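You operate a simulated robot arm through the tools that you are given. There is no shell and no other tool.

The job below is to be done with a simulated two-armed robot. You get a single attempt, and the scene is never put back.

## Task
Plug in the big machine, switch on, run the motor up to pressure, stop it and switch off.

The check looks at the end state, three seconds after you hand in, the way a careful person would. Anything else that was tipped, shoved, dropped, spilled or broken makes it a failure.

## Robot
Two 7-joint arms with two-finger parallel grippers on one trunk, on a base that drives. Base frame: it is fixed to the floor where the robot stands at the start and does not move with it; the origin is under the middle of the robot, x ahead of it, y to its left, z up. Readings come in m, degrees, newtons and seconds.
The left shoulder is at the start at [0.03, 0.119, 0.96], the right one opposite. With the tool pointing down near the work surface each hand reaches from about 0.1 to 0.64 m from the robot's upright axis, wherever it stands, measured 20 degrees to its own side. Places, roughly: big machine [3.6, 1, 0.5]; black plug [3.5, 1, 1.25]; inside of the red socket [3.2, 1, 1]; phase switch [3.4, 1.2, 1.3]; red plug [3.25, 1, 1]; red switch [3.5, 1.1, 1.3]; relief knob [3.7, 0.9, 1.1]; start button [3.6, 1, 1.3]; stop button [3.7, 1, 1.3]. Payload 3.43 kg a hand.
Tool frame (each hand has its own): the origin (TCP) lies between the finger pads and is the grasp point; the fingertips stand 0.03 m ahead of it; z points along the fingers, y is the line along which they close. Largest opening 0.094 m; finger width 0.028, thickness 0.01; the body of the gripper, 0.05 by 0.096 m, starts 0.055 m behind the TCP.
Orientation is that of the tool frame in the base frame, as a unit quaternion [w, x, y, z]. With the fingers straight down and closing along the base's y, the tool's x points along the base's -x, its y along +y and its z along -z.

## Interface
- The arms move only by the tool apply_moves. It takes "left_deltas", "right_deltas" or both (then of equal length, played together; a hand with none holds still); each is a list that holds one entry, the list of rows, each a list of 7 numbers: the turn, a rotation vector about the tool's x, y, z in units of 180 degrees (1.0 is 180 degrees), then the shift along the tool's x, y, z in units of 100 mm (1.0 is 100 mm), then the closure in counts, from 0 (fully open) to 255 (shut). In form: [[[wx, wy, wz, dx, dy, dz, hand], ...]]. A call has 1 to 20 rows; each row is the pose to reach, as a shift and turn from the pose commanded when the call began, along the tool's axes at that moment. A call with a number of a shift or a turn outside -1 to 1 is refused whole. Rows are played at 5 a second. More than 0.05 m and 8.6 degrees between two rows, or a gripper value outside its range, and nothing of the call is played. Where a pose cannot be reached the arm comes as near as it can. A force on the tool above 40 N (or 10 N above the force at the start of the call, whichever is more), or a blocked arm, ends the call early, and 0.2 s more pass. The fingers move at their own pace (about 0.072 m/s each) and stop on an object; they squeeze with about 41 N. The grip force told is the motor's: it shows also when the fingers shut on nothing. Time passes only in rows, and 0.2 s behind the last, so rows that repeat a pose let the fingers close. The reply holds the time, the measured pose of the TCP, the force on the tool along the base axes, the opening and the grip force, in the units named above and with some noise, with the torque about the TCP (base axes, N m) and any sound that the robot's microphone picked up.
- Cameras (640 x 400 px; columns grow to the right, rows downward): "scene" is now at [0.0555, 0.0078, 1.6838]; the picture's right is [0.10, -1.00, 0.00], its down [-0.60, -0.06, -0.80] and it looks along [0.79, 0.08, -0.61] (base axes); focal length 263 px, centre (320, 200). "left" rides on the left gripper at [0.076, -0.014, -0.102] in its tool frame; the picture's right is [0.18, 0.98, 0.00], its down [-0.75, 0.14, -0.64] and it looks along [-0.63, 0.12, 0.77] (tool axes); focal length 243 px, centre (320, 200). "right" rides on the right gripper at [0.076, 0.014, -0.102] in its tool frame; the picture's right is [-0.18, 0.98, 0.00], its down [-0.75, -0.14, -0.64] and it looks along [-0.63, -0.12, 0.77] (tool axes); focal length 243 px, centre (320, 200).
- snapshot(camera): a new picture of that camera. It takes no simulated time.
- raise_lower(by): slides the trunk up (or, below 0, down) by that many m; the arms and the scene camera ride with it, the base frame stays. It gives what a move gives, with no picture.
- steer(legs): drives the robot by 1 to 6 legs, each [ahead, turn to the left] in m and degrees, along the robot's own axes; the way and the turn of a leg run together, so that a leg with both is an arc; at most 1.5 m and 180 degrees a leg. The arms and the cameras ride along, it lands a little off, and it stops where it bumps. It gives what a move gives.
- pan_tilt(pan, tilt): turns the head with the scene camera to pan (to the left, within 143 degrees either way) and tilt (down, from -29 to 69), counted from straight ahead of the robot. It gives what a move gives.
- probe_pixels(camera, pixels): for up to 12 pixels [column, row] of the newest picture of that camera ("zoom" is the newest enlarged one), the place [x, y, z] in the base frame of the surface seen there, good to about 0.002 m. It takes no simulated time.
- close_up(camera, box): a new picture of the part [left, top, right, bottom] of that camera's present view, enlarged. It takes no simulated time.
- close_job(): hands the job in; it is judged then, once.

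Open the grippers and draw the arms clear of the work before you hand the job in, unless the task says otherwise.

The tools are called as a command line: name --argument value ..., lists and objects as JSON in quotes. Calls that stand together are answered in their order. apply_moves: Moves the arms, as the interface text tells. Its arguments: {"type":"object","properties":{"left_deltas":{"type":"array","items":{"type":"array","items":{"type":"array","items":{"type":"number"}}}},"right_deltas":{"type":"array","items":{"type":"array","items":{"type":"array","items":{"type":"number"}}}}},"required":[]} The other tools are called the same way: raise_lower (by) slides the trunk up or down; steer (legs) drives the base; pan_tilt (pan, tilt) turns the head that bears the scene camera; snapshot (camera) takes a picture; probe_pixels (camera, pixels) gives the place of the surface under pixels of a picture; close_up (camera, box) takes an enlarged picture of a part of a camera's view; close_job () hands the job in.

At the start:

```text
time_s: 0.0
left_position: [0.4588, 0.1891, 1.1831]
left_tool_rot: [0.0, 0.0, 1.0, 0.0]
left_wrist_force: [-0.8, -0.3, 0.3]
left_torque: [0.01, -0.01, -0.01]
left_opening: 0.0939
left_finger_force: 0.0
right_position: [0.4507, -0.1747, 1.1756]
right_tool_rot: [0.0, 0.001, 1.0, -0.001]
right_wrist_force: [0.9, -0.3, 1.1]
right_torque: [0.0, 0.02, -0.03]
right_opening: 0.0939
right_finger_force: 0.0
trunk travel left (down, up): [-0.225, 0.185]
robot x, y, heading: [-0.0001, 0.0021, 0.1]
head pan, tilt: [5.5, 37.3]
```

scene: 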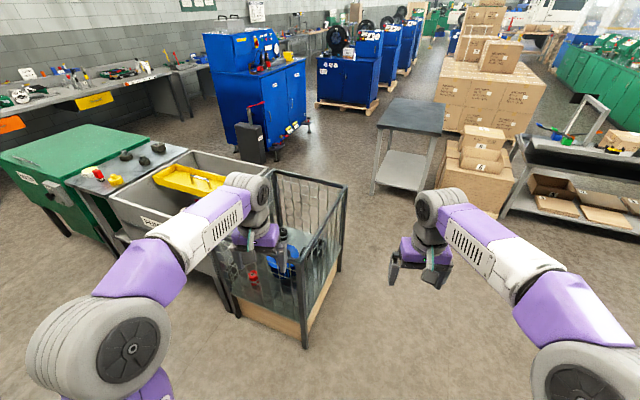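
right: 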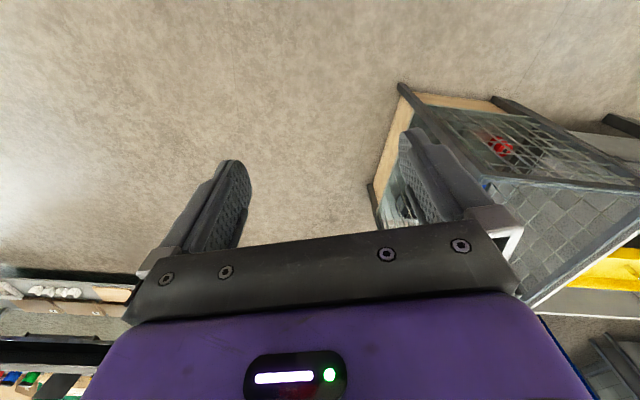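
left: 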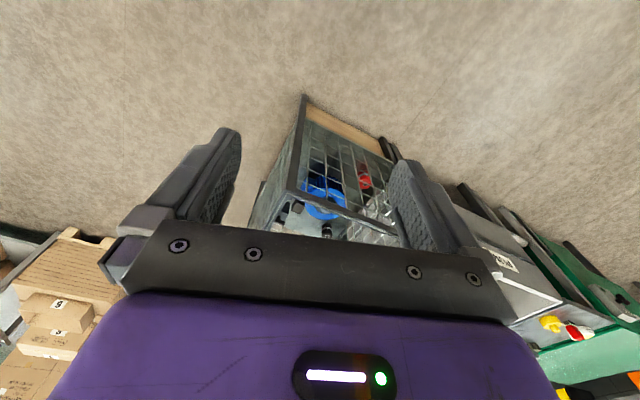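

The scene picture shows a blue machine near pixel (260,80), with a control panel on top. I'll take an enlarged look at it first.

close_up --camera "scene" --box '[190, 10, 330, 170]'

close_up --camera "scene" --box '[300, 0, 460, 110]'

probe_pixels --camera "scene" --pixels '[[260, 80], [250, 150], [265, 65], [290, 55], [300, 130], [340, 80], [365, 50], [275, 90], [415, 110], [345, 190], [270, 185], [320, 340]]'

```text
2.50 times, centred on (260, 90) of scene
```

zoom: 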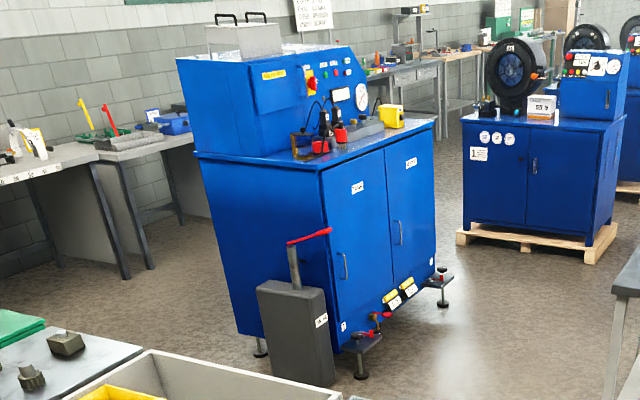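

```text
3.64 times, centred on (380, 55) of scene
```

zoom: 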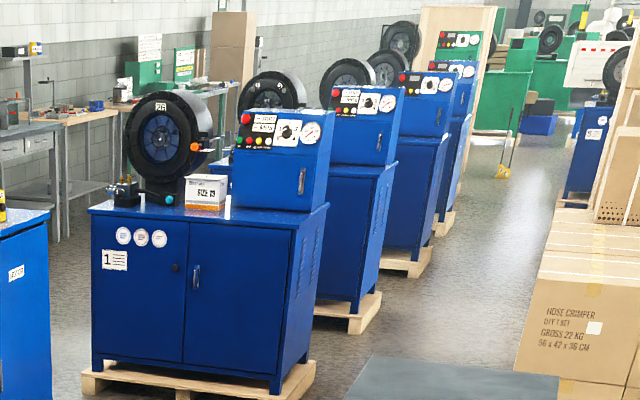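

```text
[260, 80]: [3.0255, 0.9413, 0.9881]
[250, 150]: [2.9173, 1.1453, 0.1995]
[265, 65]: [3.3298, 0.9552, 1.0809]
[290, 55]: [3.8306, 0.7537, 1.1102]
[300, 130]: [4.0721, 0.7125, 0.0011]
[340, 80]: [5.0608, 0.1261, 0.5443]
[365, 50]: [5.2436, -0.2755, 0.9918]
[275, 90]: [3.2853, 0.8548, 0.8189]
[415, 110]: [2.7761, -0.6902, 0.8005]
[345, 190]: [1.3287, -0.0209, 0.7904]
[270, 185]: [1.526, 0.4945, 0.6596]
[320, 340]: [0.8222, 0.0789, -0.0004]
```

The machine's panel is on its upper front, with its doors facing roughly my side. Before driving I need the layout of obstacles, so I'll probe the cage, table and boxes along the way.

snapshot --camera "scene"

probe_pixels --camera "scene" --pixels '[[305, 346], [338, 270], [346, 186], [232, 315], [376, 193], [405, 222], [434, 190], [443, 134], [381, 122], [440, 205], [360, 300], [310, 131]]'

probe_pixels --camera "scene" --pixels '[[505, 215], [320, 106], [375, 112], [440, 120], [250, 125], [267, 160], [308, 128], [277, 158], [280, 140], [360, 150], [330, 150], [500, 150]]'

```text
taken
```

scene: 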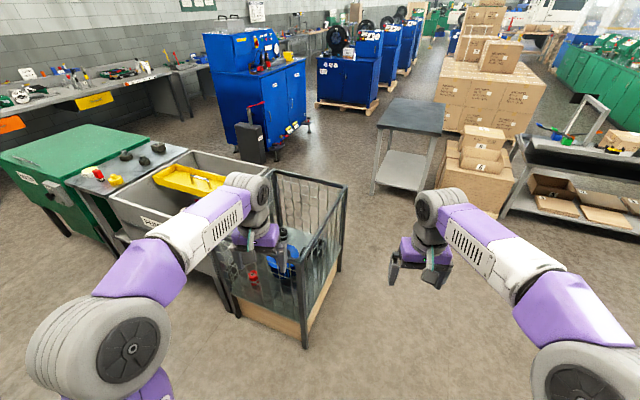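

```text
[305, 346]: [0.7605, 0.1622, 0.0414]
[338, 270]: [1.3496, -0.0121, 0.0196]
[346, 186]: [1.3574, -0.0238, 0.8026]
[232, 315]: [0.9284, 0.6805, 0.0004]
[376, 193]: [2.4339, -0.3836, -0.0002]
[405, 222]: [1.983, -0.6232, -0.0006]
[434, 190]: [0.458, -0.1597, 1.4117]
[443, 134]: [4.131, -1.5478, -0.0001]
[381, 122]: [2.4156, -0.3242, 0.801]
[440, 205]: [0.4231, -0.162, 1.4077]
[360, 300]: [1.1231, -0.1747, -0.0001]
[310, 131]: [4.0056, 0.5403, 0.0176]
```

```text
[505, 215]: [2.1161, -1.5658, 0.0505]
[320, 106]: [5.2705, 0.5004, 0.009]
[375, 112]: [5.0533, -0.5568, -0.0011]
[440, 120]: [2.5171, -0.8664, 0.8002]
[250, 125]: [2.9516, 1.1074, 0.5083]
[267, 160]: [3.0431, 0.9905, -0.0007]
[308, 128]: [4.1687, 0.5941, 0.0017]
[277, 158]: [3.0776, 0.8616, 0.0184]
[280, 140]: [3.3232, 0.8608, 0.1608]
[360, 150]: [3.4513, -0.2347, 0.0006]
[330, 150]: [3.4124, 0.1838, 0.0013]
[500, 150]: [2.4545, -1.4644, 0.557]
```

The cage's right side runs roughly from (0.76,0.16) to (1.36,-0.02), and the grey table stands around (2.4,-0.35). I'll probe the table corners and legs to be sure of the gap.

probe_pixels --camera "scene" --pixels '[[379, 125], [439, 133], [393, 100], [442, 105], [376, 189], [418, 226], [300, 180], [275, 172], [330, 245], [465, 205], [472, 140], [456, 180]]'

close_up --camera "scene" --box '[240, 80, 520, 260]'

```text
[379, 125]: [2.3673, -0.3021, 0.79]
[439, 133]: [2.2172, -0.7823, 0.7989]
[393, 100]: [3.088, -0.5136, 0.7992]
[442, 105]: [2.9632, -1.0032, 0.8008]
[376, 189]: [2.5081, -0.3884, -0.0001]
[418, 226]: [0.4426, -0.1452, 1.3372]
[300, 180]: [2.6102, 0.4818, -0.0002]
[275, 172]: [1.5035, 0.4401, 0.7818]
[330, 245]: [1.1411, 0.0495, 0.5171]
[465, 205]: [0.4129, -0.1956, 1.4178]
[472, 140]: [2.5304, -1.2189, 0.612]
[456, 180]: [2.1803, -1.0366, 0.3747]
```

```text
2.22 times, centred on (380, 170) of scene
```

zoom: 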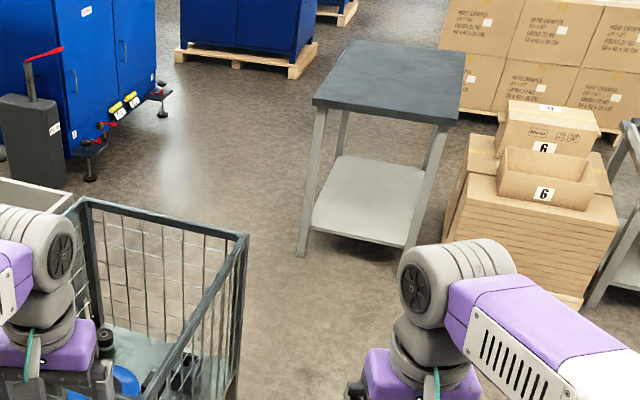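

The gap between the cage corner (1.36,-0.02) and the table corner (2.35,-0.30) is about 1 m. I'll drive wide around the cage and stop in the gap to check.

steer --legs '[[0, -28], [1.0, 0], [0, 20], [0.7, 0], [0, 60]]'

snapshot --camera "scene"

```text
time_s: 13.8
left_position: [1.707, -0.077, 1.182]
left_tool_rot: [0.0, -0.443, 0.896, 0.0]
left_wrist_force: [0.3, 0.4, 0.8]
left_torque: [-0.01, 0.03, -0.01]
left_opening: 0.0942
left_finger_force: 0.1
right_position: [1.9917, -0.3048, 1.1757]
right_tool_rot: [0.0, -0.443, 0.896, -0.001]
right_wrist_force: [0.3, 0.3, 0.2]
right_torque: [0.02, -0.02, -0.01]
right_opening: 0.0937
right_finger_force: 0.0
trunk travel left (down, up): [-0.225, 0.185]
robot x, y, heading: [1.5805, -0.5567, 52.5]
head pan, tilt: [5.5, 37.3]
```

```text
taken
```

scene: 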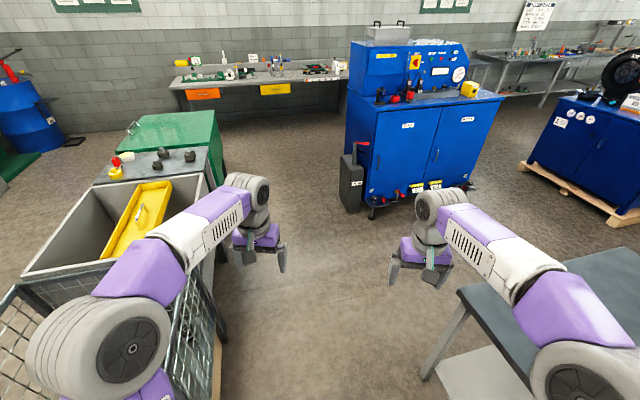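

I'm clear at (1.58,-0.56) and the machine front is ahead to the right. Next I drive through the gap, pass along the front of the machine, and turn to face it from about 0.75 m.

steer --legs '[[1.1, 0], [0, -67], [1.03, 0], [0, 85]]'

pan_tilt --pan 0 --tilt 32

snapshot --camera "scene"

```text
time_s: 30.8
left_position: [3.2282, 0.5731, 1.1828]
left_tool_rot: [0.001, -0.576, 0.817, 0.0]
left_wrist_force: [-0.2, 0.0, 0.2]
left_torque: [-0.01, 0.01, 0.01]
left_opening: 0.0941
left_finger_force: 0.1
right_position: [3.5674, 0.441, 1.1776]
right_tool_rot: [0.001, -0.576, 0.818, 0.0]
right_wrist_force: [-0.2, 0.0, 0.0]
right_torque: [0.0, -0.02, -0.03]
right_opening: 0.0937
right_finger_force: 0.0
trunk travel left (down, up): [-0.225, 0.185]
robot x, y, heading: [3.2518, 0.0748, 70.5]
head pan, tilt: [5.5, 37.3]
```

```text
time_s: 31.5
left_position: [3.2284, 0.5733, 1.1819]
left_tool_rot: [0.0, -0.576, 0.818, 0.0]
left_wrist_force: [-0.3, 0.6, 0.2]
left_torque: [0.03, 0.02, 0.03]
left_opening: 0.094
left_finger_force: 0.1
right_position: [3.5684, 0.4422, 1.1771]
right_tool_rot: [0.0, -0.575, 0.818, 0.0]
right_wrist_force: [-0.2, -0.7, 0.3]
right_torque: [0.0, -0.01, 0.03]
right_opening: 0.094
right_finger_force: 0.2
trunk travel left (down, up): [-0.225, 0.185]
robot x, y, heading: [3.2512, 0.0783, 70.2]
head pan, tilt: [0.0, 32.0]
```

```text
taken
```

scene: 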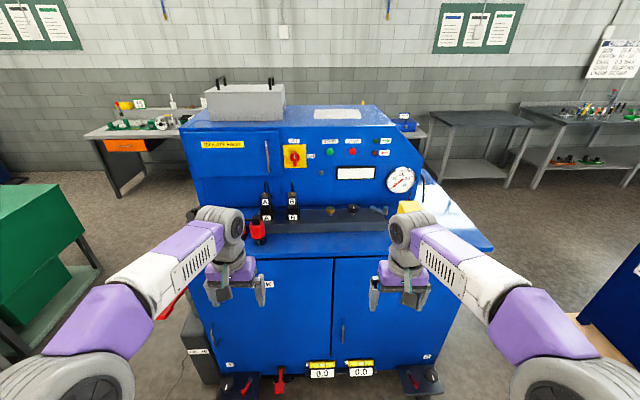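

Now I face the machine. I'll zoom into the control panel and the socket zone around (180-440,130-260).

close_up --camera "scene" --box '[270, 125, 430, 225]'

close_up --camera "scene" --box '[190, 165, 350, 265]'

close_up --camera "scene" --box '[170, 340, 458, 400]'

snapshot --camera "left"

snapshot --camera "right"

```text
4.00 times, centred on (350, 175) of scene
```

zoom: 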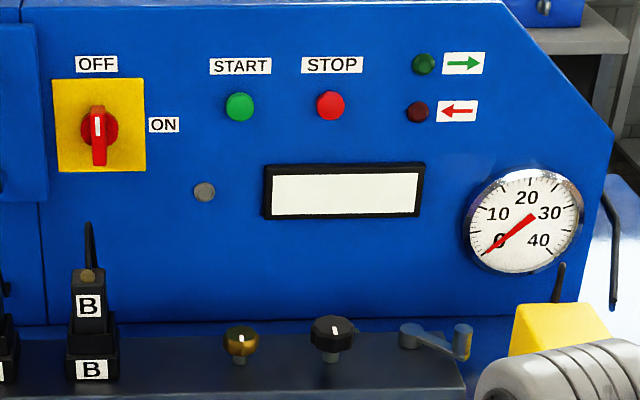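

```text
4.00 times, centred on (270, 215) of scene
```

zoom: 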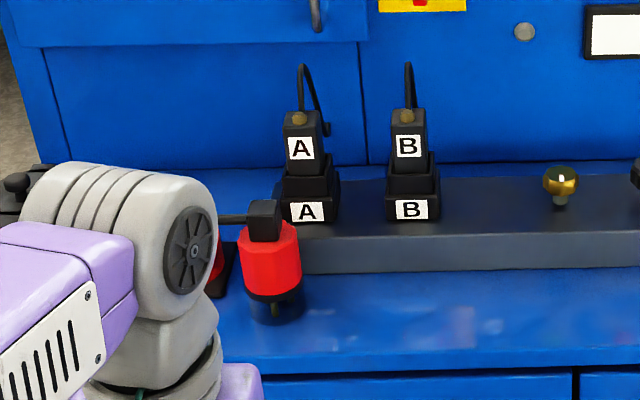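

```text
2.22 times, centred on (314, 370) of scene
```

zoom: 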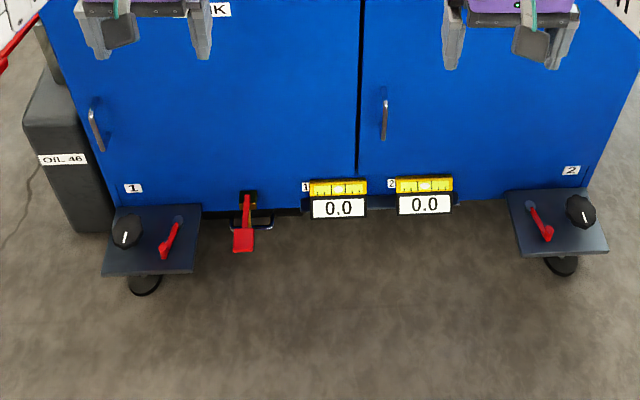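

```text
taken
```

left: 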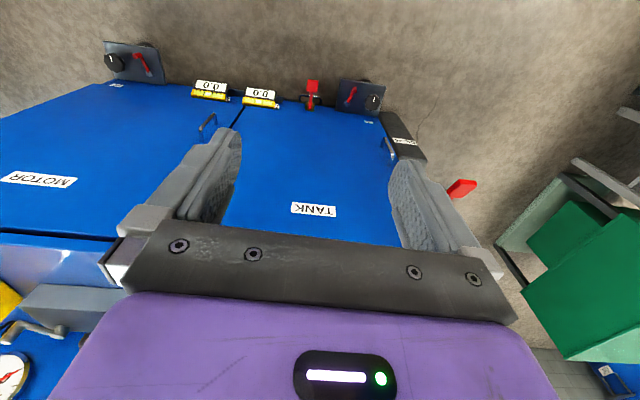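

```text
taken
```

right: 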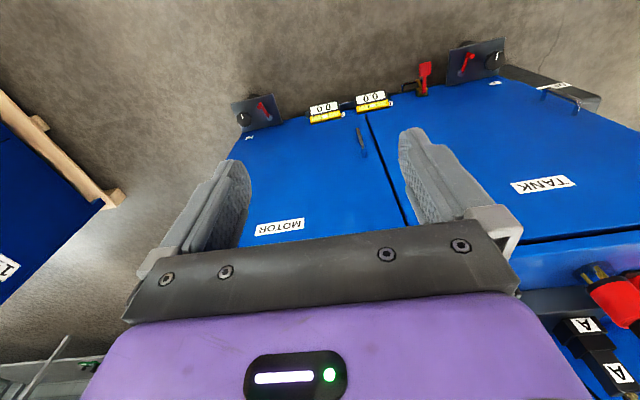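

The left forearm hides the red plug and socket around (255,230). I'll zoom on the labels and the left box, and probe the controls.

close_up --camera "scene" --box '[180, 90, 340, 190]'

close_up --camera "scene" --box '[300, 95, 380, 145]'

probe_pixels --camera "scene" --pixels '[[294, 158], [330, 152], [353, 151], [310, 145], [380, 187], [266, 205], [292, 205], [257, 230], [352, 208], [330, 211], [222, 146], [330, 240]]'

close_up --camera "scene" --box '[560, 20, 640, 90]'

close_up --camera "scene" --box '[420, 0, 540, 70]'

close_up --camera "scene" --box '[0, 0, 100, 60]'

```text
4.00 times, centred on (260, 140) of scene
```

zoom: 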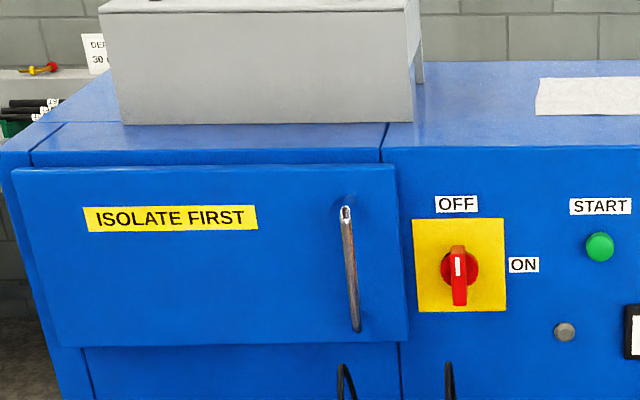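

```text
8.00 times, centred on (340, 120) of scene
```

zoom: 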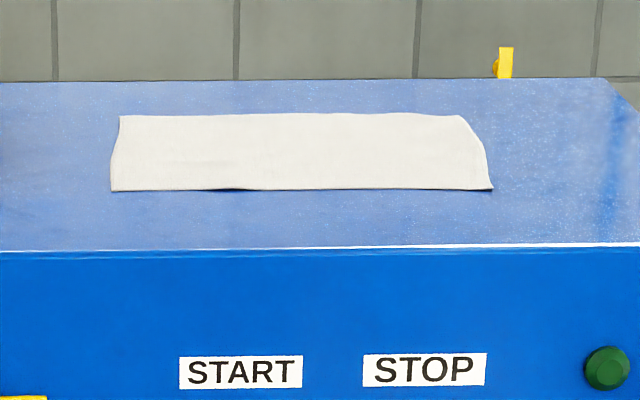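

```text
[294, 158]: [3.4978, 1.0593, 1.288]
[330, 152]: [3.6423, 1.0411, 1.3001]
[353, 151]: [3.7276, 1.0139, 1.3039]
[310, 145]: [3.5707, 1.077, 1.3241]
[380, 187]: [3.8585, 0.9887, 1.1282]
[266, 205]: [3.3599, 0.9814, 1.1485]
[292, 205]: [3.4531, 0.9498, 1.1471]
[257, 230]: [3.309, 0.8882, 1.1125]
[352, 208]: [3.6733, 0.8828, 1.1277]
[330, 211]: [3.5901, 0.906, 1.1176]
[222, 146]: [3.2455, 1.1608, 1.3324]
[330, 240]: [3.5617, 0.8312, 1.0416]
```

```text
5.71 times, centred on (600, 55) of scene
```

zoom: 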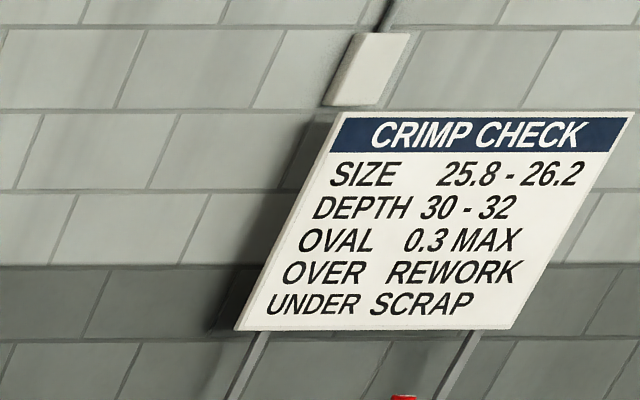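

```text
5.33 times, centred on (480, 35) of scene
```

zoom: 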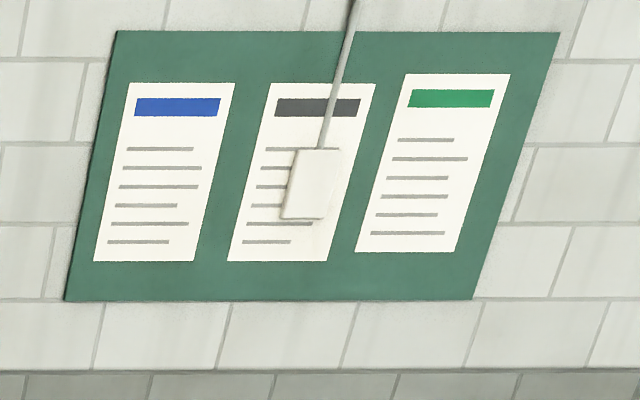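

```text
6.40 times, centred on (50, 30) of scene
```

zoom: 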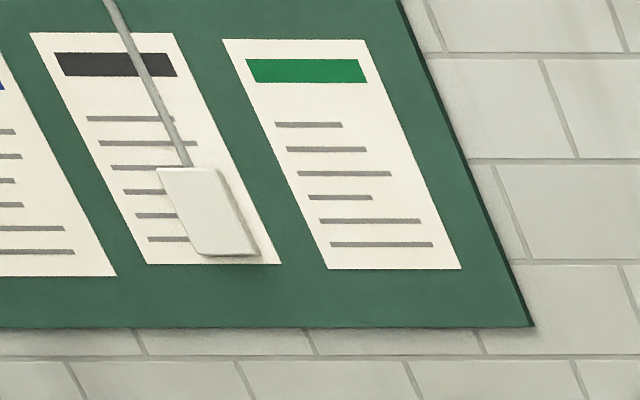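

The phase switch is behind the "ISOLATE FIRST" door, and the main switch reads OFF. The left arm hides the red plug, so I'll swing the left hand outward and back and look again.

apply_moves --left_deltas '[[[0, 0, 0, 0.3, 0.3, 0, 0], [0, 0, 0, 0.6, 0.6, 0, 0], [0, 0, 0, 0.9, 0.9, 0, 0], [0, 0, 0, 1, 1, 0, 0]]]'

snapshot --camera "scene"

close_up --camera "scene" --box '[190, 165, 350, 265]'

```text
time_s: 32.5
left_position: [3.1029, 0.5115, 1.1825]
left_tool_rot: [0.001, -0.575, 0.818, 0.0]
left_wrist_force: [0.2, -0.1, -1.1]
left_torque: [0.03, 0.03, 0.02]
left_opening: 0.0941
left_finger_force: 0.1
right_position: [3.568, 0.4419, 1.1764]
right_tool_rot: [0.0, -0.575, 0.818, 0.0]
right_wrist_force: [-0.1, -0.2, 0.0]
right_torque: [-0.05, 0.0, 0.03]
right_opening: 0.094
right_finger_force: 0.0
trunk travel left (down, up): [-0.225, 0.185]
robot x, y, heading: [3.2464, 0.0744, 70.4]
head pan, tilt: [0.0, 32.0]
```

```text
taken
```

scene: 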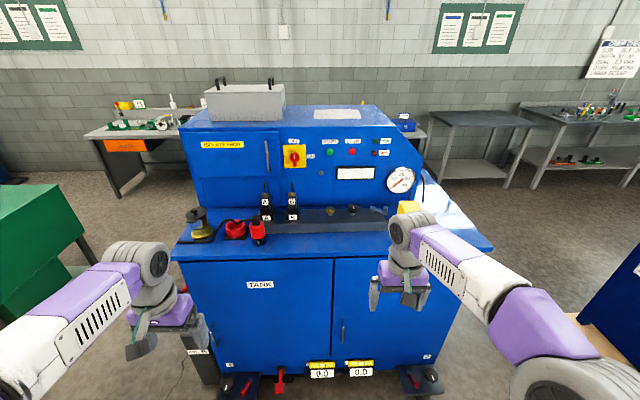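

```text
4.00 times, centred on (270, 215) of scene
```

zoom: 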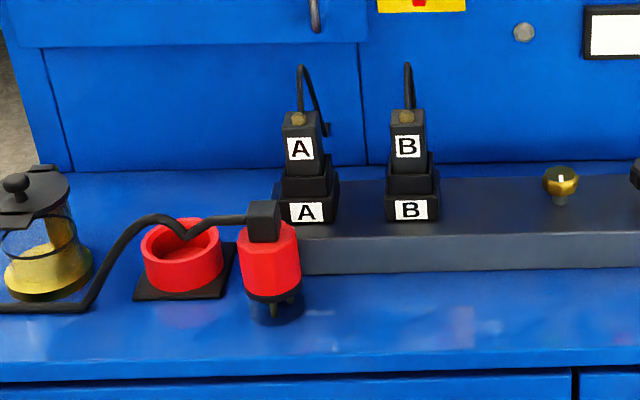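

The left arm is out of the way. The red plug stands at zoom (268,260) and the socket ring is at zoom (183,258), with an oil jar to the left, so I'll probe them.

probe_pixels --camera "zoom" --pixels '[[264, 222], [268, 245], [270, 290], [275, 312], [183, 228], [183, 285], [148, 258], [220, 262], [185, 258], [140, 295], [150, 222], [40, 240]]'

close_up --camera "scene" --box '[220, 205, 280, 250]'

```text
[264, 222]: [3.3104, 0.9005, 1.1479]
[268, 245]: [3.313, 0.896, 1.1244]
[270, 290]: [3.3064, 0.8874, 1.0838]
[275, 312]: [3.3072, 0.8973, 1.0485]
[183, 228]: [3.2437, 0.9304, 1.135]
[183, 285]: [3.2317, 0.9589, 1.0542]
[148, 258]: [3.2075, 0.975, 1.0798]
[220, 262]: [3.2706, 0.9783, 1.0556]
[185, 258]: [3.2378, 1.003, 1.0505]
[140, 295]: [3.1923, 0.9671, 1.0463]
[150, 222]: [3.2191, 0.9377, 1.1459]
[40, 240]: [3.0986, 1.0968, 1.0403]
```

```text
8.89 times, centred on (250, 228) of scene
```

zoom: 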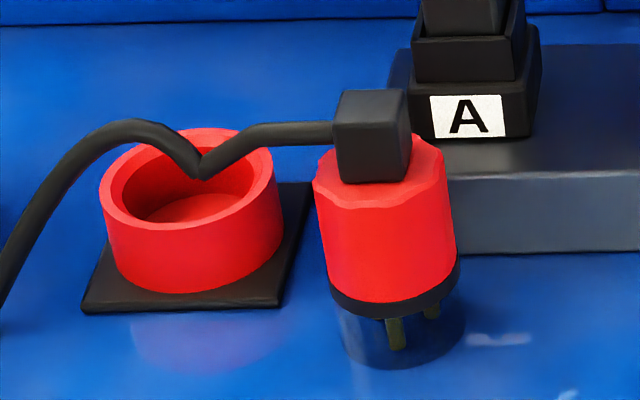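

The plug stands upright beside the socket, with the cable leading left over the socket ring. I'll check how much room the base has in front of the machine by looking steeply down.

pan_tilt --pan 0 --tilt 65

snapshot --camera "scene"

```text
time_s: 33.5
left_position: [3.1025, 0.512, 1.1822]
left_tool_rot: [0.0, -0.576, 0.817, 0.0]
left_wrist_force: [-0.3, -0.8, -0.7]
left_torque: [0.0, 0.0, -0.01]
left_opening: 0.0942
left_finger_force: 0.1
right_position: [3.5698, 0.4421, 1.1762]
right_tool_rot: [0.0, -0.576, 0.818, 0.0]
right_wrist_force: [0.7, 0.2, -0.2]
right_torque: [-0.02, -0.02, -0.01]
right_opening: 0.0942
right_finger_force: 0.0
trunk travel left (down, up): [-0.225, 0.185]
robot x, y, heading: [3.249, 0.0788, 70.3]
head pan, tilt: [0.0, 65.0]
```

```text
taken
```

scene: 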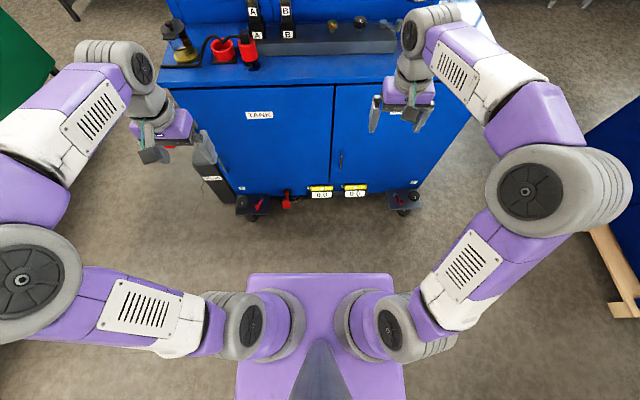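

probe_pixels --camera "scene" --pixels '[[320, 275], [250, 277], [390, 277], [285, 208], [330, 195], [240, 210], [415, 205], [270, 87], [390, 78], [250, 92], [320, 230], [200, 92]]'

close_up --camera "scene" --box '[160, 10, 300, 90]'

```text
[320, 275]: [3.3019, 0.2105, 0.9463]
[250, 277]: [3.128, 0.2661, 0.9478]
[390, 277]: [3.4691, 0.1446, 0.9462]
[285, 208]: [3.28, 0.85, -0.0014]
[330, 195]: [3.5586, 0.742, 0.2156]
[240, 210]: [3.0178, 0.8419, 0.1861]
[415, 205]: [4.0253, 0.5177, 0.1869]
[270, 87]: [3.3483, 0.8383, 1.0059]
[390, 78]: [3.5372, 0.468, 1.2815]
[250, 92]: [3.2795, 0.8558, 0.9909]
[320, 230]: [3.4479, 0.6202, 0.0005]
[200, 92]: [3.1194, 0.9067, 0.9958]
```

```text
4.57 times, centred on (230, 50) of scene
```

zoom: 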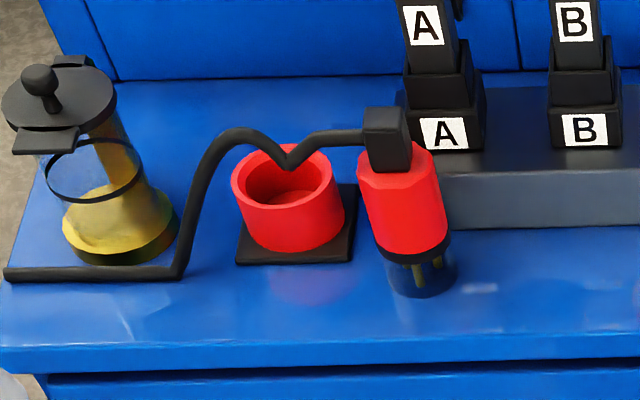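

The trunk front is only 0.14 m ahead of the axis and the machine's pads are about 0.6 m ahead. I'll draw the right hand back, raise the trunk 0.1 m, then drive 0.28 m forward.

apply_moves --right_deltas '[[[0, 0, 0, 0.3, 0, 0, 0], [0, 0, 0, 0.6, 0, 0, 0], [0, 0, 0, 0.9, 0, 0, 0], [0, 0, 0, 1, 0, 0, 0]]]'

raise_lower --by 0.1

steer --legs '[[0.28, 0]]'

snapshot --camera "scene"

snapshot --camera "left"

```text
time_s: 34.5
left_position: [3.103, 0.513, 1.1826]
left_tool_rot: [0.0, -0.576, 0.817, -0.001]
left_wrist_force: [-0.6, -0.1, -1.0]
left_torque: [0.01, 0.02, -0.01]
left_opening: 0.0943
left_finger_force: 0.0
right_position: [3.5364, 0.3499, 1.1764]
right_tool_rot: [0.0, -0.576, 0.818, 0.0]
right_wrist_force: [0.3, -0.1, 0.3]
right_torque: [0.0, -0.04, -0.01]
right_opening: 0.0941
right_finger_force: 0.2
trunk travel left (down, up): [-0.225, 0.185]
robot x, y, heading: [3.251, 0.0783, 70.4]
head pan, tilt: [0.0, 65.0]
```

```text
time_s: 35.8
left_position: [3.1029, 0.512, 1.2813]
left_tool_rot: [0.0, -0.576, 0.817, 0.0]
left_wrist_force: [0.0, 0.0, 0.1]
left_torque: [0.02, 0.0, 0.0]
left_opening: 0.0938
left_finger_force: 0.0
right_position: [3.5363, 0.3486, 1.2766]
right_tool_rot: [0.0, -0.576, 0.818, -0.001]
right_wrist_force: [-0.4, -0.5, -0.1]
right_torque: [-0.02, 0.0, -0.01]
right_opening: 0.0938
right_finger_force: 0.0
trunk travel left (down, up): [-0.325, 0.085]
robot x, y, heading: [3.2494, 0.078, 70.5]
head pan, tilt: [0.0, 65.0]
```

```text
time_s: 37.8
left_position: [3.1933, 0.7731, 1.2815]
left_tool_rot: [-0.001, -0.578, 0.816, 0.0]
left_wrist_force: [-0.3, 0.1, 0.3]
left_torque: [0.0, 0.03, 0.04]
left_opening: 0.0941
left_finger_force: 0.1
right_position: [3.6285, 0.612, 1.2775]
right_tool_rot: [0.001, -0.578, 0.816, 0.0]
right_wrist_force: [0.0, 0.6, 0.3]
right_torque: [-0.02, 0.02, 0.01]
right_opening: 0.0941
right_finger_force: 0.0
trunk travel left (down, up): [-0.325, 0.085]
robot x, y, heading: [3.3429, 0.3329, 70.7]
head pan, tilt: [0.0, 65.0]
```

```text
taken
```

scene: 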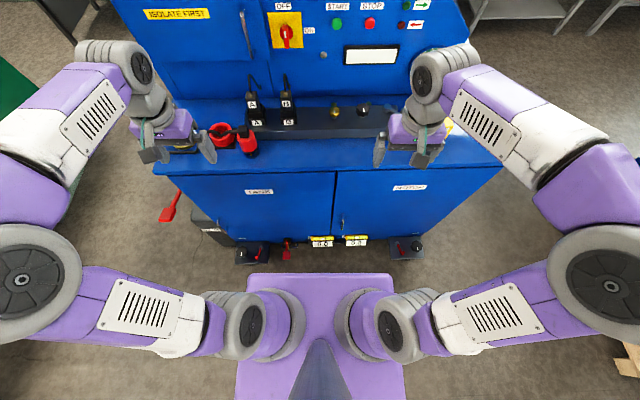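

```text
taken
```

left: 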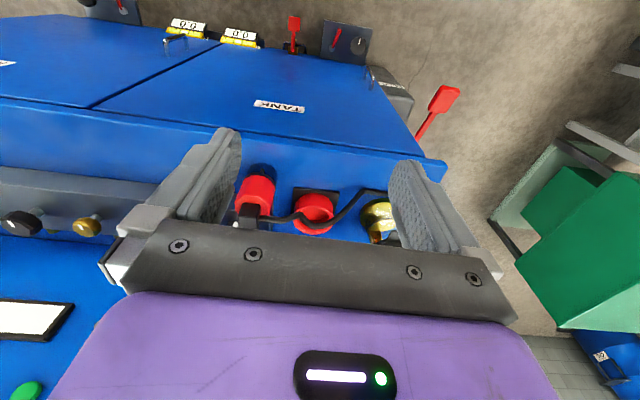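

Nothing was bumped; I'm at (3.343,0.333), heading 70.7°. I'll zoom in on the plug and socket from this nearer, higher viewpoint and probe exact geometry.

close_up --camera "scene" --box '[195, 90, 305, 165]'

close_up --camera "left" --box '[220, 150, 420, 250]'

```text
5.33 times, centred on (250, 128) of scene
```

zoom: 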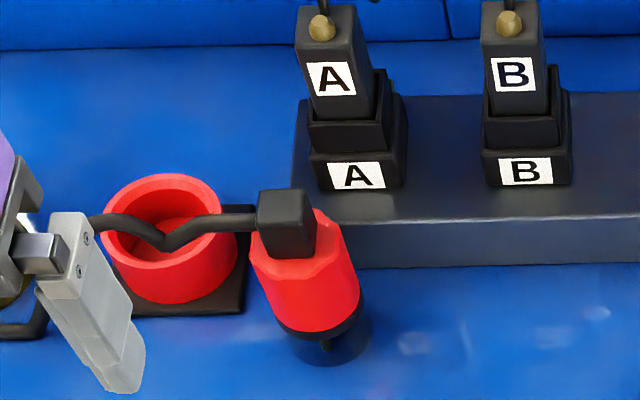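

```text
3.20 times, centred on (320, 200) of left
```

zoom: 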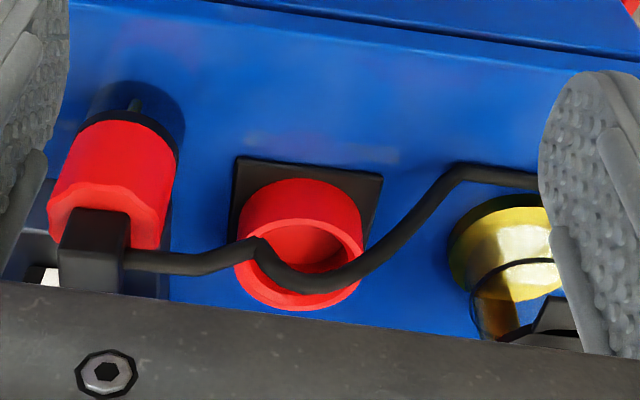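

The cable crosses the socket top and dips between (235,250) and (265,260). I'll retake the scene close-up so I can probe block, plug and ring points on it.

close_up --camera "scene" --box '[195, 90, 305, 165]'

probe_pixels --camera "zoom" --pixels '[[285, 205], [268, 265], [330, 265], [300, 270], [312, 318], [330, 352], [355, 225], [355, 262], [292, 160], [300, 195], [350, 285], [262, 290]]'

probe_pixels --camera "zoom" --pixels '[[163, 178], [108, 215], [218, 210], [163, 262], [168, 298], [130, 255], [205, 250], [163, 225], [225, 308], [168, 245], [240, 215], [200, 220]]'

```text
5.33 times, centred on (250, 128) of scene
```

zoom: 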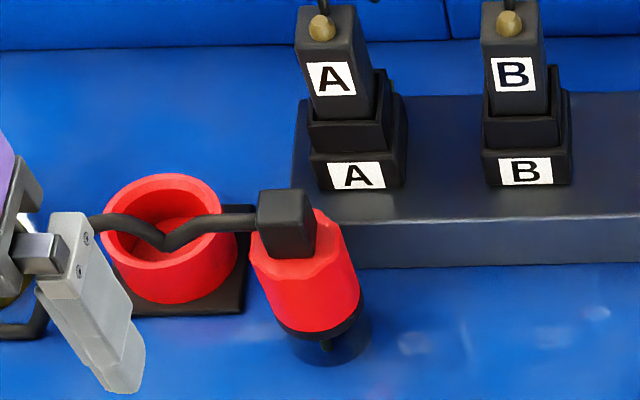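

```text
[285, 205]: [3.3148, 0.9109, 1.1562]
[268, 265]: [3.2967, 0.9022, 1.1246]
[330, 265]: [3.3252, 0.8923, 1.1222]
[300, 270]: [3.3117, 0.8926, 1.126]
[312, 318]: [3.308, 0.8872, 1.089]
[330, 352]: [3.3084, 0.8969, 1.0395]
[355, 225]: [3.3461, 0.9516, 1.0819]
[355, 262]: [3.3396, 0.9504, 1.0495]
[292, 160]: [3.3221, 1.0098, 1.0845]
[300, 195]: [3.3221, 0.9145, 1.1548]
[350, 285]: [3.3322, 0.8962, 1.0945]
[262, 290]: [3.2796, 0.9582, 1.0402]
```

```text
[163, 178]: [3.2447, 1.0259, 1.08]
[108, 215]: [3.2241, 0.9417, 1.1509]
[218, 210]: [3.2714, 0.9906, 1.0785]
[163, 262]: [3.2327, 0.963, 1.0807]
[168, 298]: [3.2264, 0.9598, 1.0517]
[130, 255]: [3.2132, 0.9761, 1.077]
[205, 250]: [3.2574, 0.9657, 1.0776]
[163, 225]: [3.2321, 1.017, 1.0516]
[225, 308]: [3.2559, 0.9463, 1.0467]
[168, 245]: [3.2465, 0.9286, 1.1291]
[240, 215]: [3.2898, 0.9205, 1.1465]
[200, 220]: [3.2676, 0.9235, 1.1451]
```

Geometry: plug axis ≈ (3.3155,0.908), body radius ≈0.022, body top 1.125 and cap top 1.156. Socket centre ≈ (3.239,0.994), ring top 1.080 and floor 1.052, and the block front face is about 0.048 m behind the plug. I'll come from above with the fingers turned 42° to clear the cable and the block, first moving the left hand over at height.

apply_moves --left_deltas '[[[0, 0, 0.047, -0.2, -0.1, 0, 20], [0, 0, 0.094, -0.4, -0.2, 0, 40], [0, 0, 0.141, -0.6, -0.3, 0, 55], [0, 0, 0.188, -0.8, -0.35, 0, 55], [0, 0, 0.233, -0.9, -0.4, 0, 55], [0, 0, 0.233, -0.9, -0.4, 0, 55]]]'

snapshot --camera "scene"

snapshot --camera "left"

```text
time_s: 39.1
left_position: [3.2602, 0.8444, 1.2828]
left_tool_rot: [0.0, -0.248, 0.969, 0.0]
left_wrist_force: [0.9, 0.4, 0.1]
left_torque: [0.0, 0.02, 0.03]
left_opening: 0.0737
left_finger_force: 0.1
right_position: [3.6268, 0.6117, 1.2771]
right_tool_rot: [0.0, -0.579, 0.816, 0.0]
right_wrist_force: [-0.7, 0.3, 1.1]
right_torque: [-0.01, 0.0, 0.0]
right_opening: 0.0938
right_finger_force: 0.1
trunk travel left (down, up): [-0.325, 0.085]
robot x, y, heading: [3.3428, 0.3358, 70.8]
head pan, tilt: [0.0, 65.0]
```

```text
taken
```

scene: 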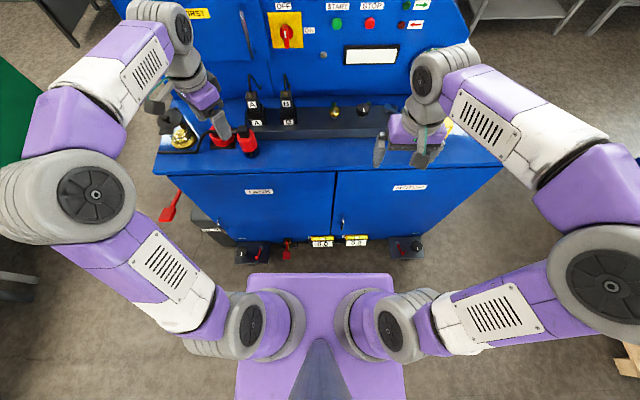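

```text
taken
```

left: 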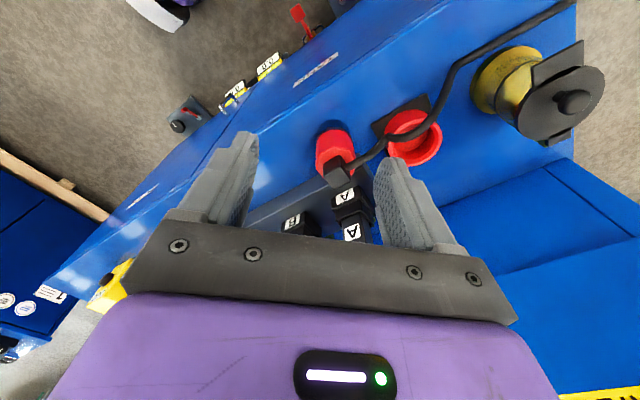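

The plug cap is at left-camera (338,172), which matches my estimate. I'll move the hand directly above the plug axis, still at height.

apply_moves --left_deltas '[[[0, 0, 0, -0.4, 0.15, 0, 55], [0, 0, 0, -0.791, 0.292, 0, 55], [0, 0, 0, -0.791, 0.292, 0, 55]]]'

close_up --camera "left" --box '[160, 80, 480, 280]'

close_up --camera "scene" --box '[180, 60, 310, 170]'

```text
time_s: 40.0
left_position: [3.313, 0.9061, 1.2831]
left_tool_rot: [0.0, -0.249, 0.969, 0.0]
left_wrist_force: [0.3, -0.3, -0.5]
left_torque: [0.02, 0.01, 0.05]
left_opening: 0.0738
left_finger_force: 0.0
right_position: [3.6272, 0.6113, 1.2775]
right_tool_rot: [0.0, -0.579, 0.816, 0.0]
right_wrist_force: [-0.7, 0.9, 0.9]
right_torque: [0.0, -0.03, 0.0]
right_opening: 0.094
right_finger_force: 0.0
trunk travel left (down, up): [-0.325, 0.085]
robot x, y, heading: [3.343, 0.3377, 70.6]
head pan, tilt: [0.0, 65.0]
```

```text
2.00 times, centred on (320, 180) of left
```

zoom: 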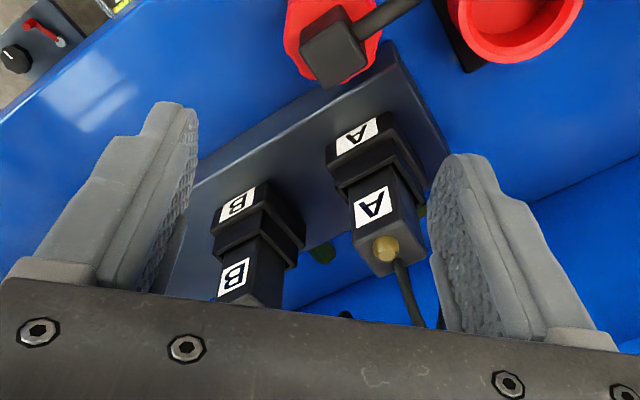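

```text
3.64 times, centred on (245, 115) of scene
```

zoom: 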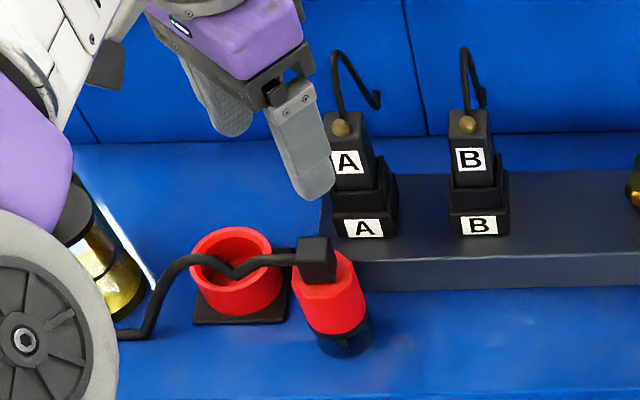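

The hand is above the plug. The gray wrist disc overlaps the oil jar in this view, so I'll check their heights before descending, and measure plug points from the left camera.

snapshot --camera "scene"

probe_pixels --camera "scene" --pixels '[[185, 155], [200, 150], [180, 175], [207, 130], [190, 60], [210, 60], [205, 115], [212, 140], [250, 75], [263, 70], [280, 75], [247, 105]]'

snapshot --camera "left"

probe_pixels --camera "left" --pixels '[[320, 105], [340, 85], [310, 85], [348, 93], [305, 105], [325, 85], [335, 118], [318, 118], [335, 100], [420, 84], [396, 108], [405, 72]]'

```text
taken
```

scene: 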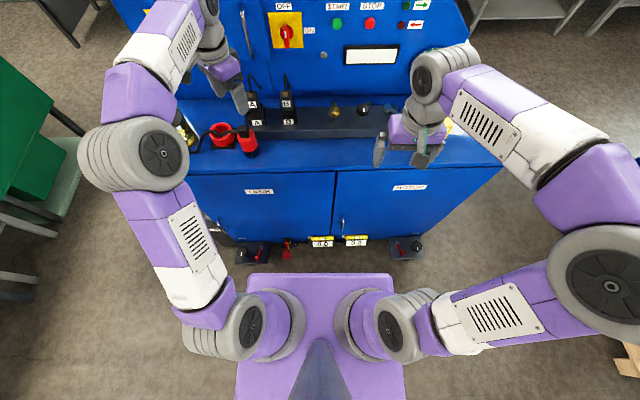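

```text
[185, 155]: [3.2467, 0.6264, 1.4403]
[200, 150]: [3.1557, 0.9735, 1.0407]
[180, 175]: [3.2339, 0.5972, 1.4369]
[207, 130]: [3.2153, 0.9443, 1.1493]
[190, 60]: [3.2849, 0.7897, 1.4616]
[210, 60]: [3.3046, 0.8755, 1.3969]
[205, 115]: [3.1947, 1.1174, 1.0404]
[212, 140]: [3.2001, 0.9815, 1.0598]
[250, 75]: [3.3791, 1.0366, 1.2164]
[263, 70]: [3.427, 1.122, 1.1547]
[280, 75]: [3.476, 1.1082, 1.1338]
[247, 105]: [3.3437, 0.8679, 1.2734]
```

```text
taken
```

left: 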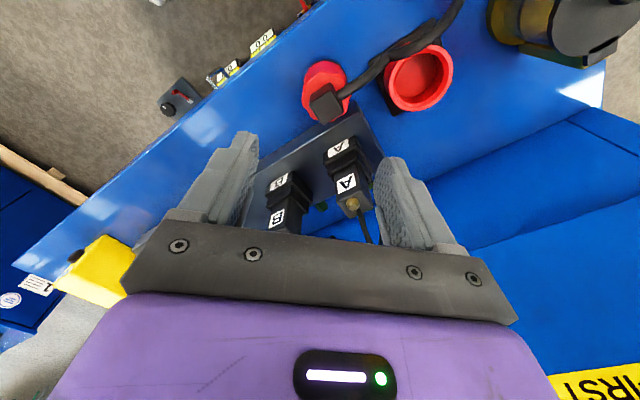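

```text
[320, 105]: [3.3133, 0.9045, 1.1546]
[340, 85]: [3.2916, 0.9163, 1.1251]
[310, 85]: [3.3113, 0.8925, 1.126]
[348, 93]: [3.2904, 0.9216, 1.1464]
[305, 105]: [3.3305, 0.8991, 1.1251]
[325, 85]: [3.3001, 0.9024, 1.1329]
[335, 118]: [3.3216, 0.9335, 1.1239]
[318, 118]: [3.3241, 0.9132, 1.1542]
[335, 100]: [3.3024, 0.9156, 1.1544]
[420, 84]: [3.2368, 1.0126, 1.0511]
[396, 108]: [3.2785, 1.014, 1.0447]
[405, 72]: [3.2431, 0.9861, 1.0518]
```

The elbow disc is at (3.24,0.61,1.44), far from the jar. The plug centre refines to about (3.3135,0.911), so I'll descend 9 cm and check alignment.

apply_moves --left_deltas '[[[0, 0, 0, -0.03, 0.04, 0.3, 55], [0, 0, 0, -0.03, 0.04, 0.6, 55], [0, 0, 0, -0.03, 0.04, 0.9, 55], [0, 0, 0, -0.03, 0.04, 0.9, 55]]]'

close_up --camera "scene" --box '[180, 60, 310, 170]'

snapshot --camera "left"

snapshot --camera "right"

```text
time_s: 41.0
left_position: [3.3162, 0.9138, 1.192]
left_tool_rot: [0.0, -0.248, 0.969, 0.0]
left_wrist_force: [-1.0, -0.1, 0.3]
left_torque: [0.04, -0.02, -0.03]
left_opening: 0.0738
left_finger_force: 0.1
right_position: [3.627, 0.6127, 1.277]
right_tool_rot: [0.0, -0.579, 0.815, 0.0]
right_wrist_force: [0.2, -0.6, 0.2]
right_torque: [0.02, -0.02, 0.02]
right_opening: 0.0943
right_finger_force: 0.2
trunk travel left (down, up): [-0.325, 0.085]
robot x, y, heading: [3.3411, 0.3416, 70.7]
head pan, tilt: [0.0, 65.0]
```

```text
3.64 times, centred on (245, 115) of scene
```

zoom: 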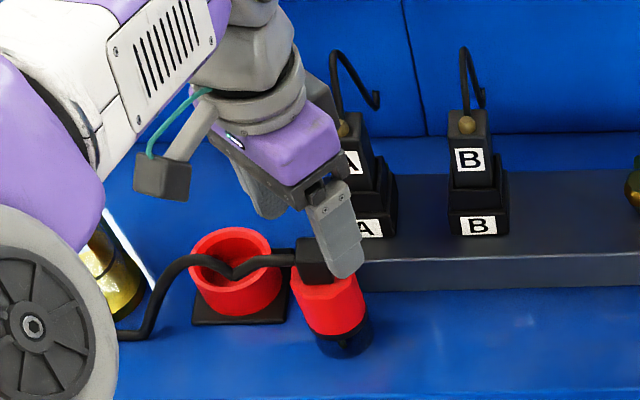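

```text
taken
```

left: 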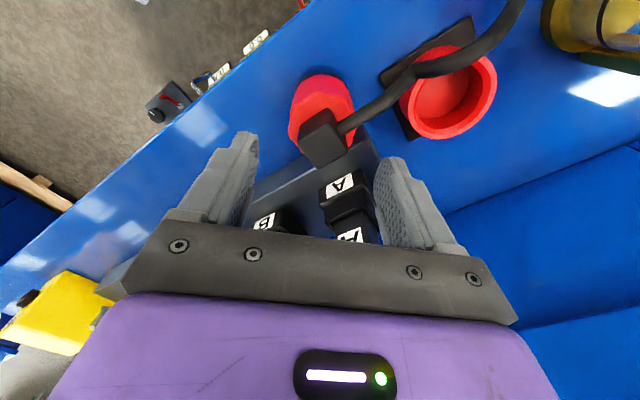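

```text
taken
```

right: 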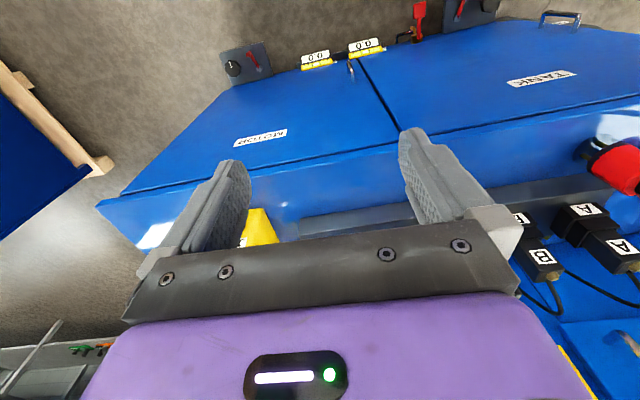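

The cap is centred between the fingers at left-camera (322,142). I'll descend to TCP z≈1.110 and then close on the red body.

apply_moves --left_deltas '[[[0, 0, 0, 0.03, -0.01, 0.3, 55], [0, 0, 0, 0.03, -0.01, 0.6, 55], [0, 0, 0, 0.03, -0.01, 0.82, 55], [0, 0, 0, 0.03, -0.01, 0.82, 55]]]'

snapshot --camera "left"

close_up --camera "scene" --box '[180, 60, 310, 170]'

```text
time_s: 42.0
left_position: [3.3129, 0.91, 1.11]
left_tool_rot: [0.0, -0.249, 0.969, 0.001]
left_wrist_force: [-0.2, -0.5, 0.7]
left_torque: [0.0, 0.01, 0.01]
left_opening: 0.0736
left_finger_force: 0.0
right_position: [3.6271, 0.6117, 1.2761]
right_tool_rot: [0.0, -0.579, 0.815, 0.0]
right_wrist_force: [-0.5, -0.4, 0.4]
right_torque: [0.0, -0.04, 0.0]
right_opening: 0.094
right_finger_force: 0.0
trunk travel left (down, up): [-0.325, 0.085]
robot x, y, heading: [3.3462, 0.3402, 70.7]
head pan, tilt: [0.0, 65.0]
```

```text
taken
```

left: 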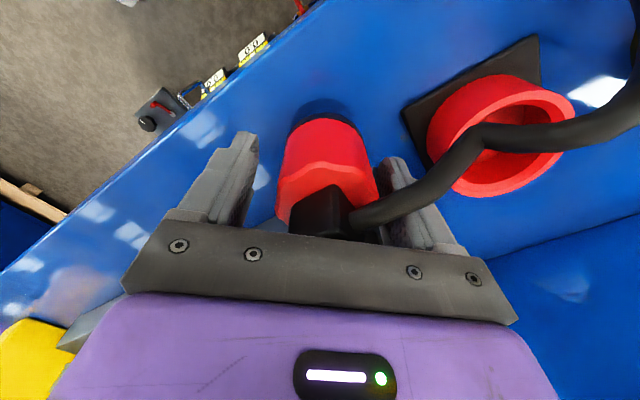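

```text
3.64 times, centred on (245, 115) of scene
```

zoom: 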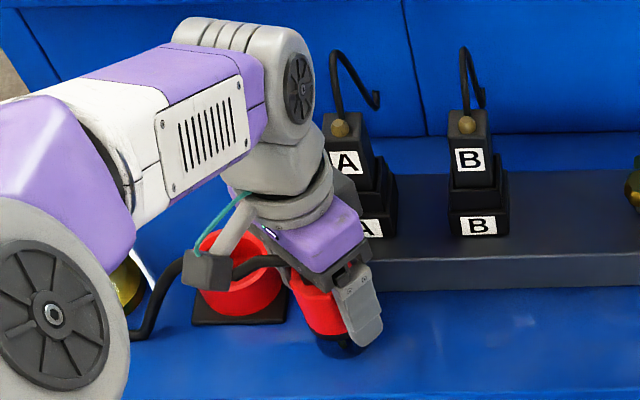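

The red body sits between the pads, with its top edge at (325,170) matching the expected projection. I'll close the fingers.

apply_moves --left_deltas '[[[0, 0, 0, 0, 0, 0, 255], [0, 0, 0, 0, 0, 0, 255], [0, 0, 0, 0, 0, 0, 255], [0, 0, 0, 0, 0, 0, 255]]]'

snapshot --camera "left"

```text
time_s: 43.0
left_position: [3.3138, 0.9089, 1.1096]
left_tool_rot: [0.0, -0.249, 0.969, 0.0]
left_wrist_force: [0.2, 0.3, -0.3]
left_torque: [0.05, 0.03, -0.05]
left_opening: 0.0516
left_finger_force: 40.6
right_position: [3.6262, 0.6127, 1.277]
right_tool_rot: [0.001, -0.578, 0.816, -0.001]
right_wrist_force: [0.5, 0.2, 0.8]
right_torque: [0.04, -0.02, 0.01]
right_opening: 0.0939
right_finger_force: 0.1
trunk travel left (down, up): [-0.325, 0.085]
robot x, y, heading: [3.3432, 0.3389, 70.9]
head pan, tilt: [0.0, 65.0]
```

```text
taken
```

left: 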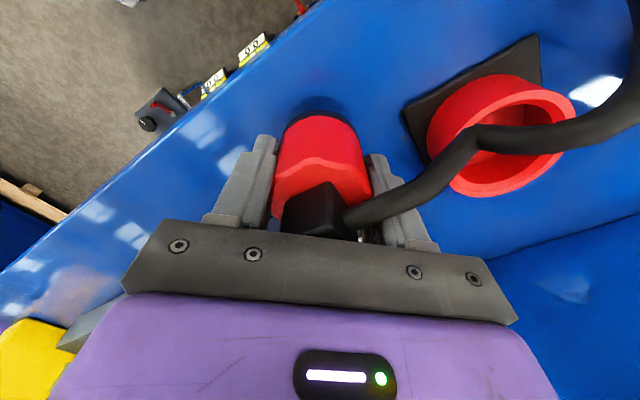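

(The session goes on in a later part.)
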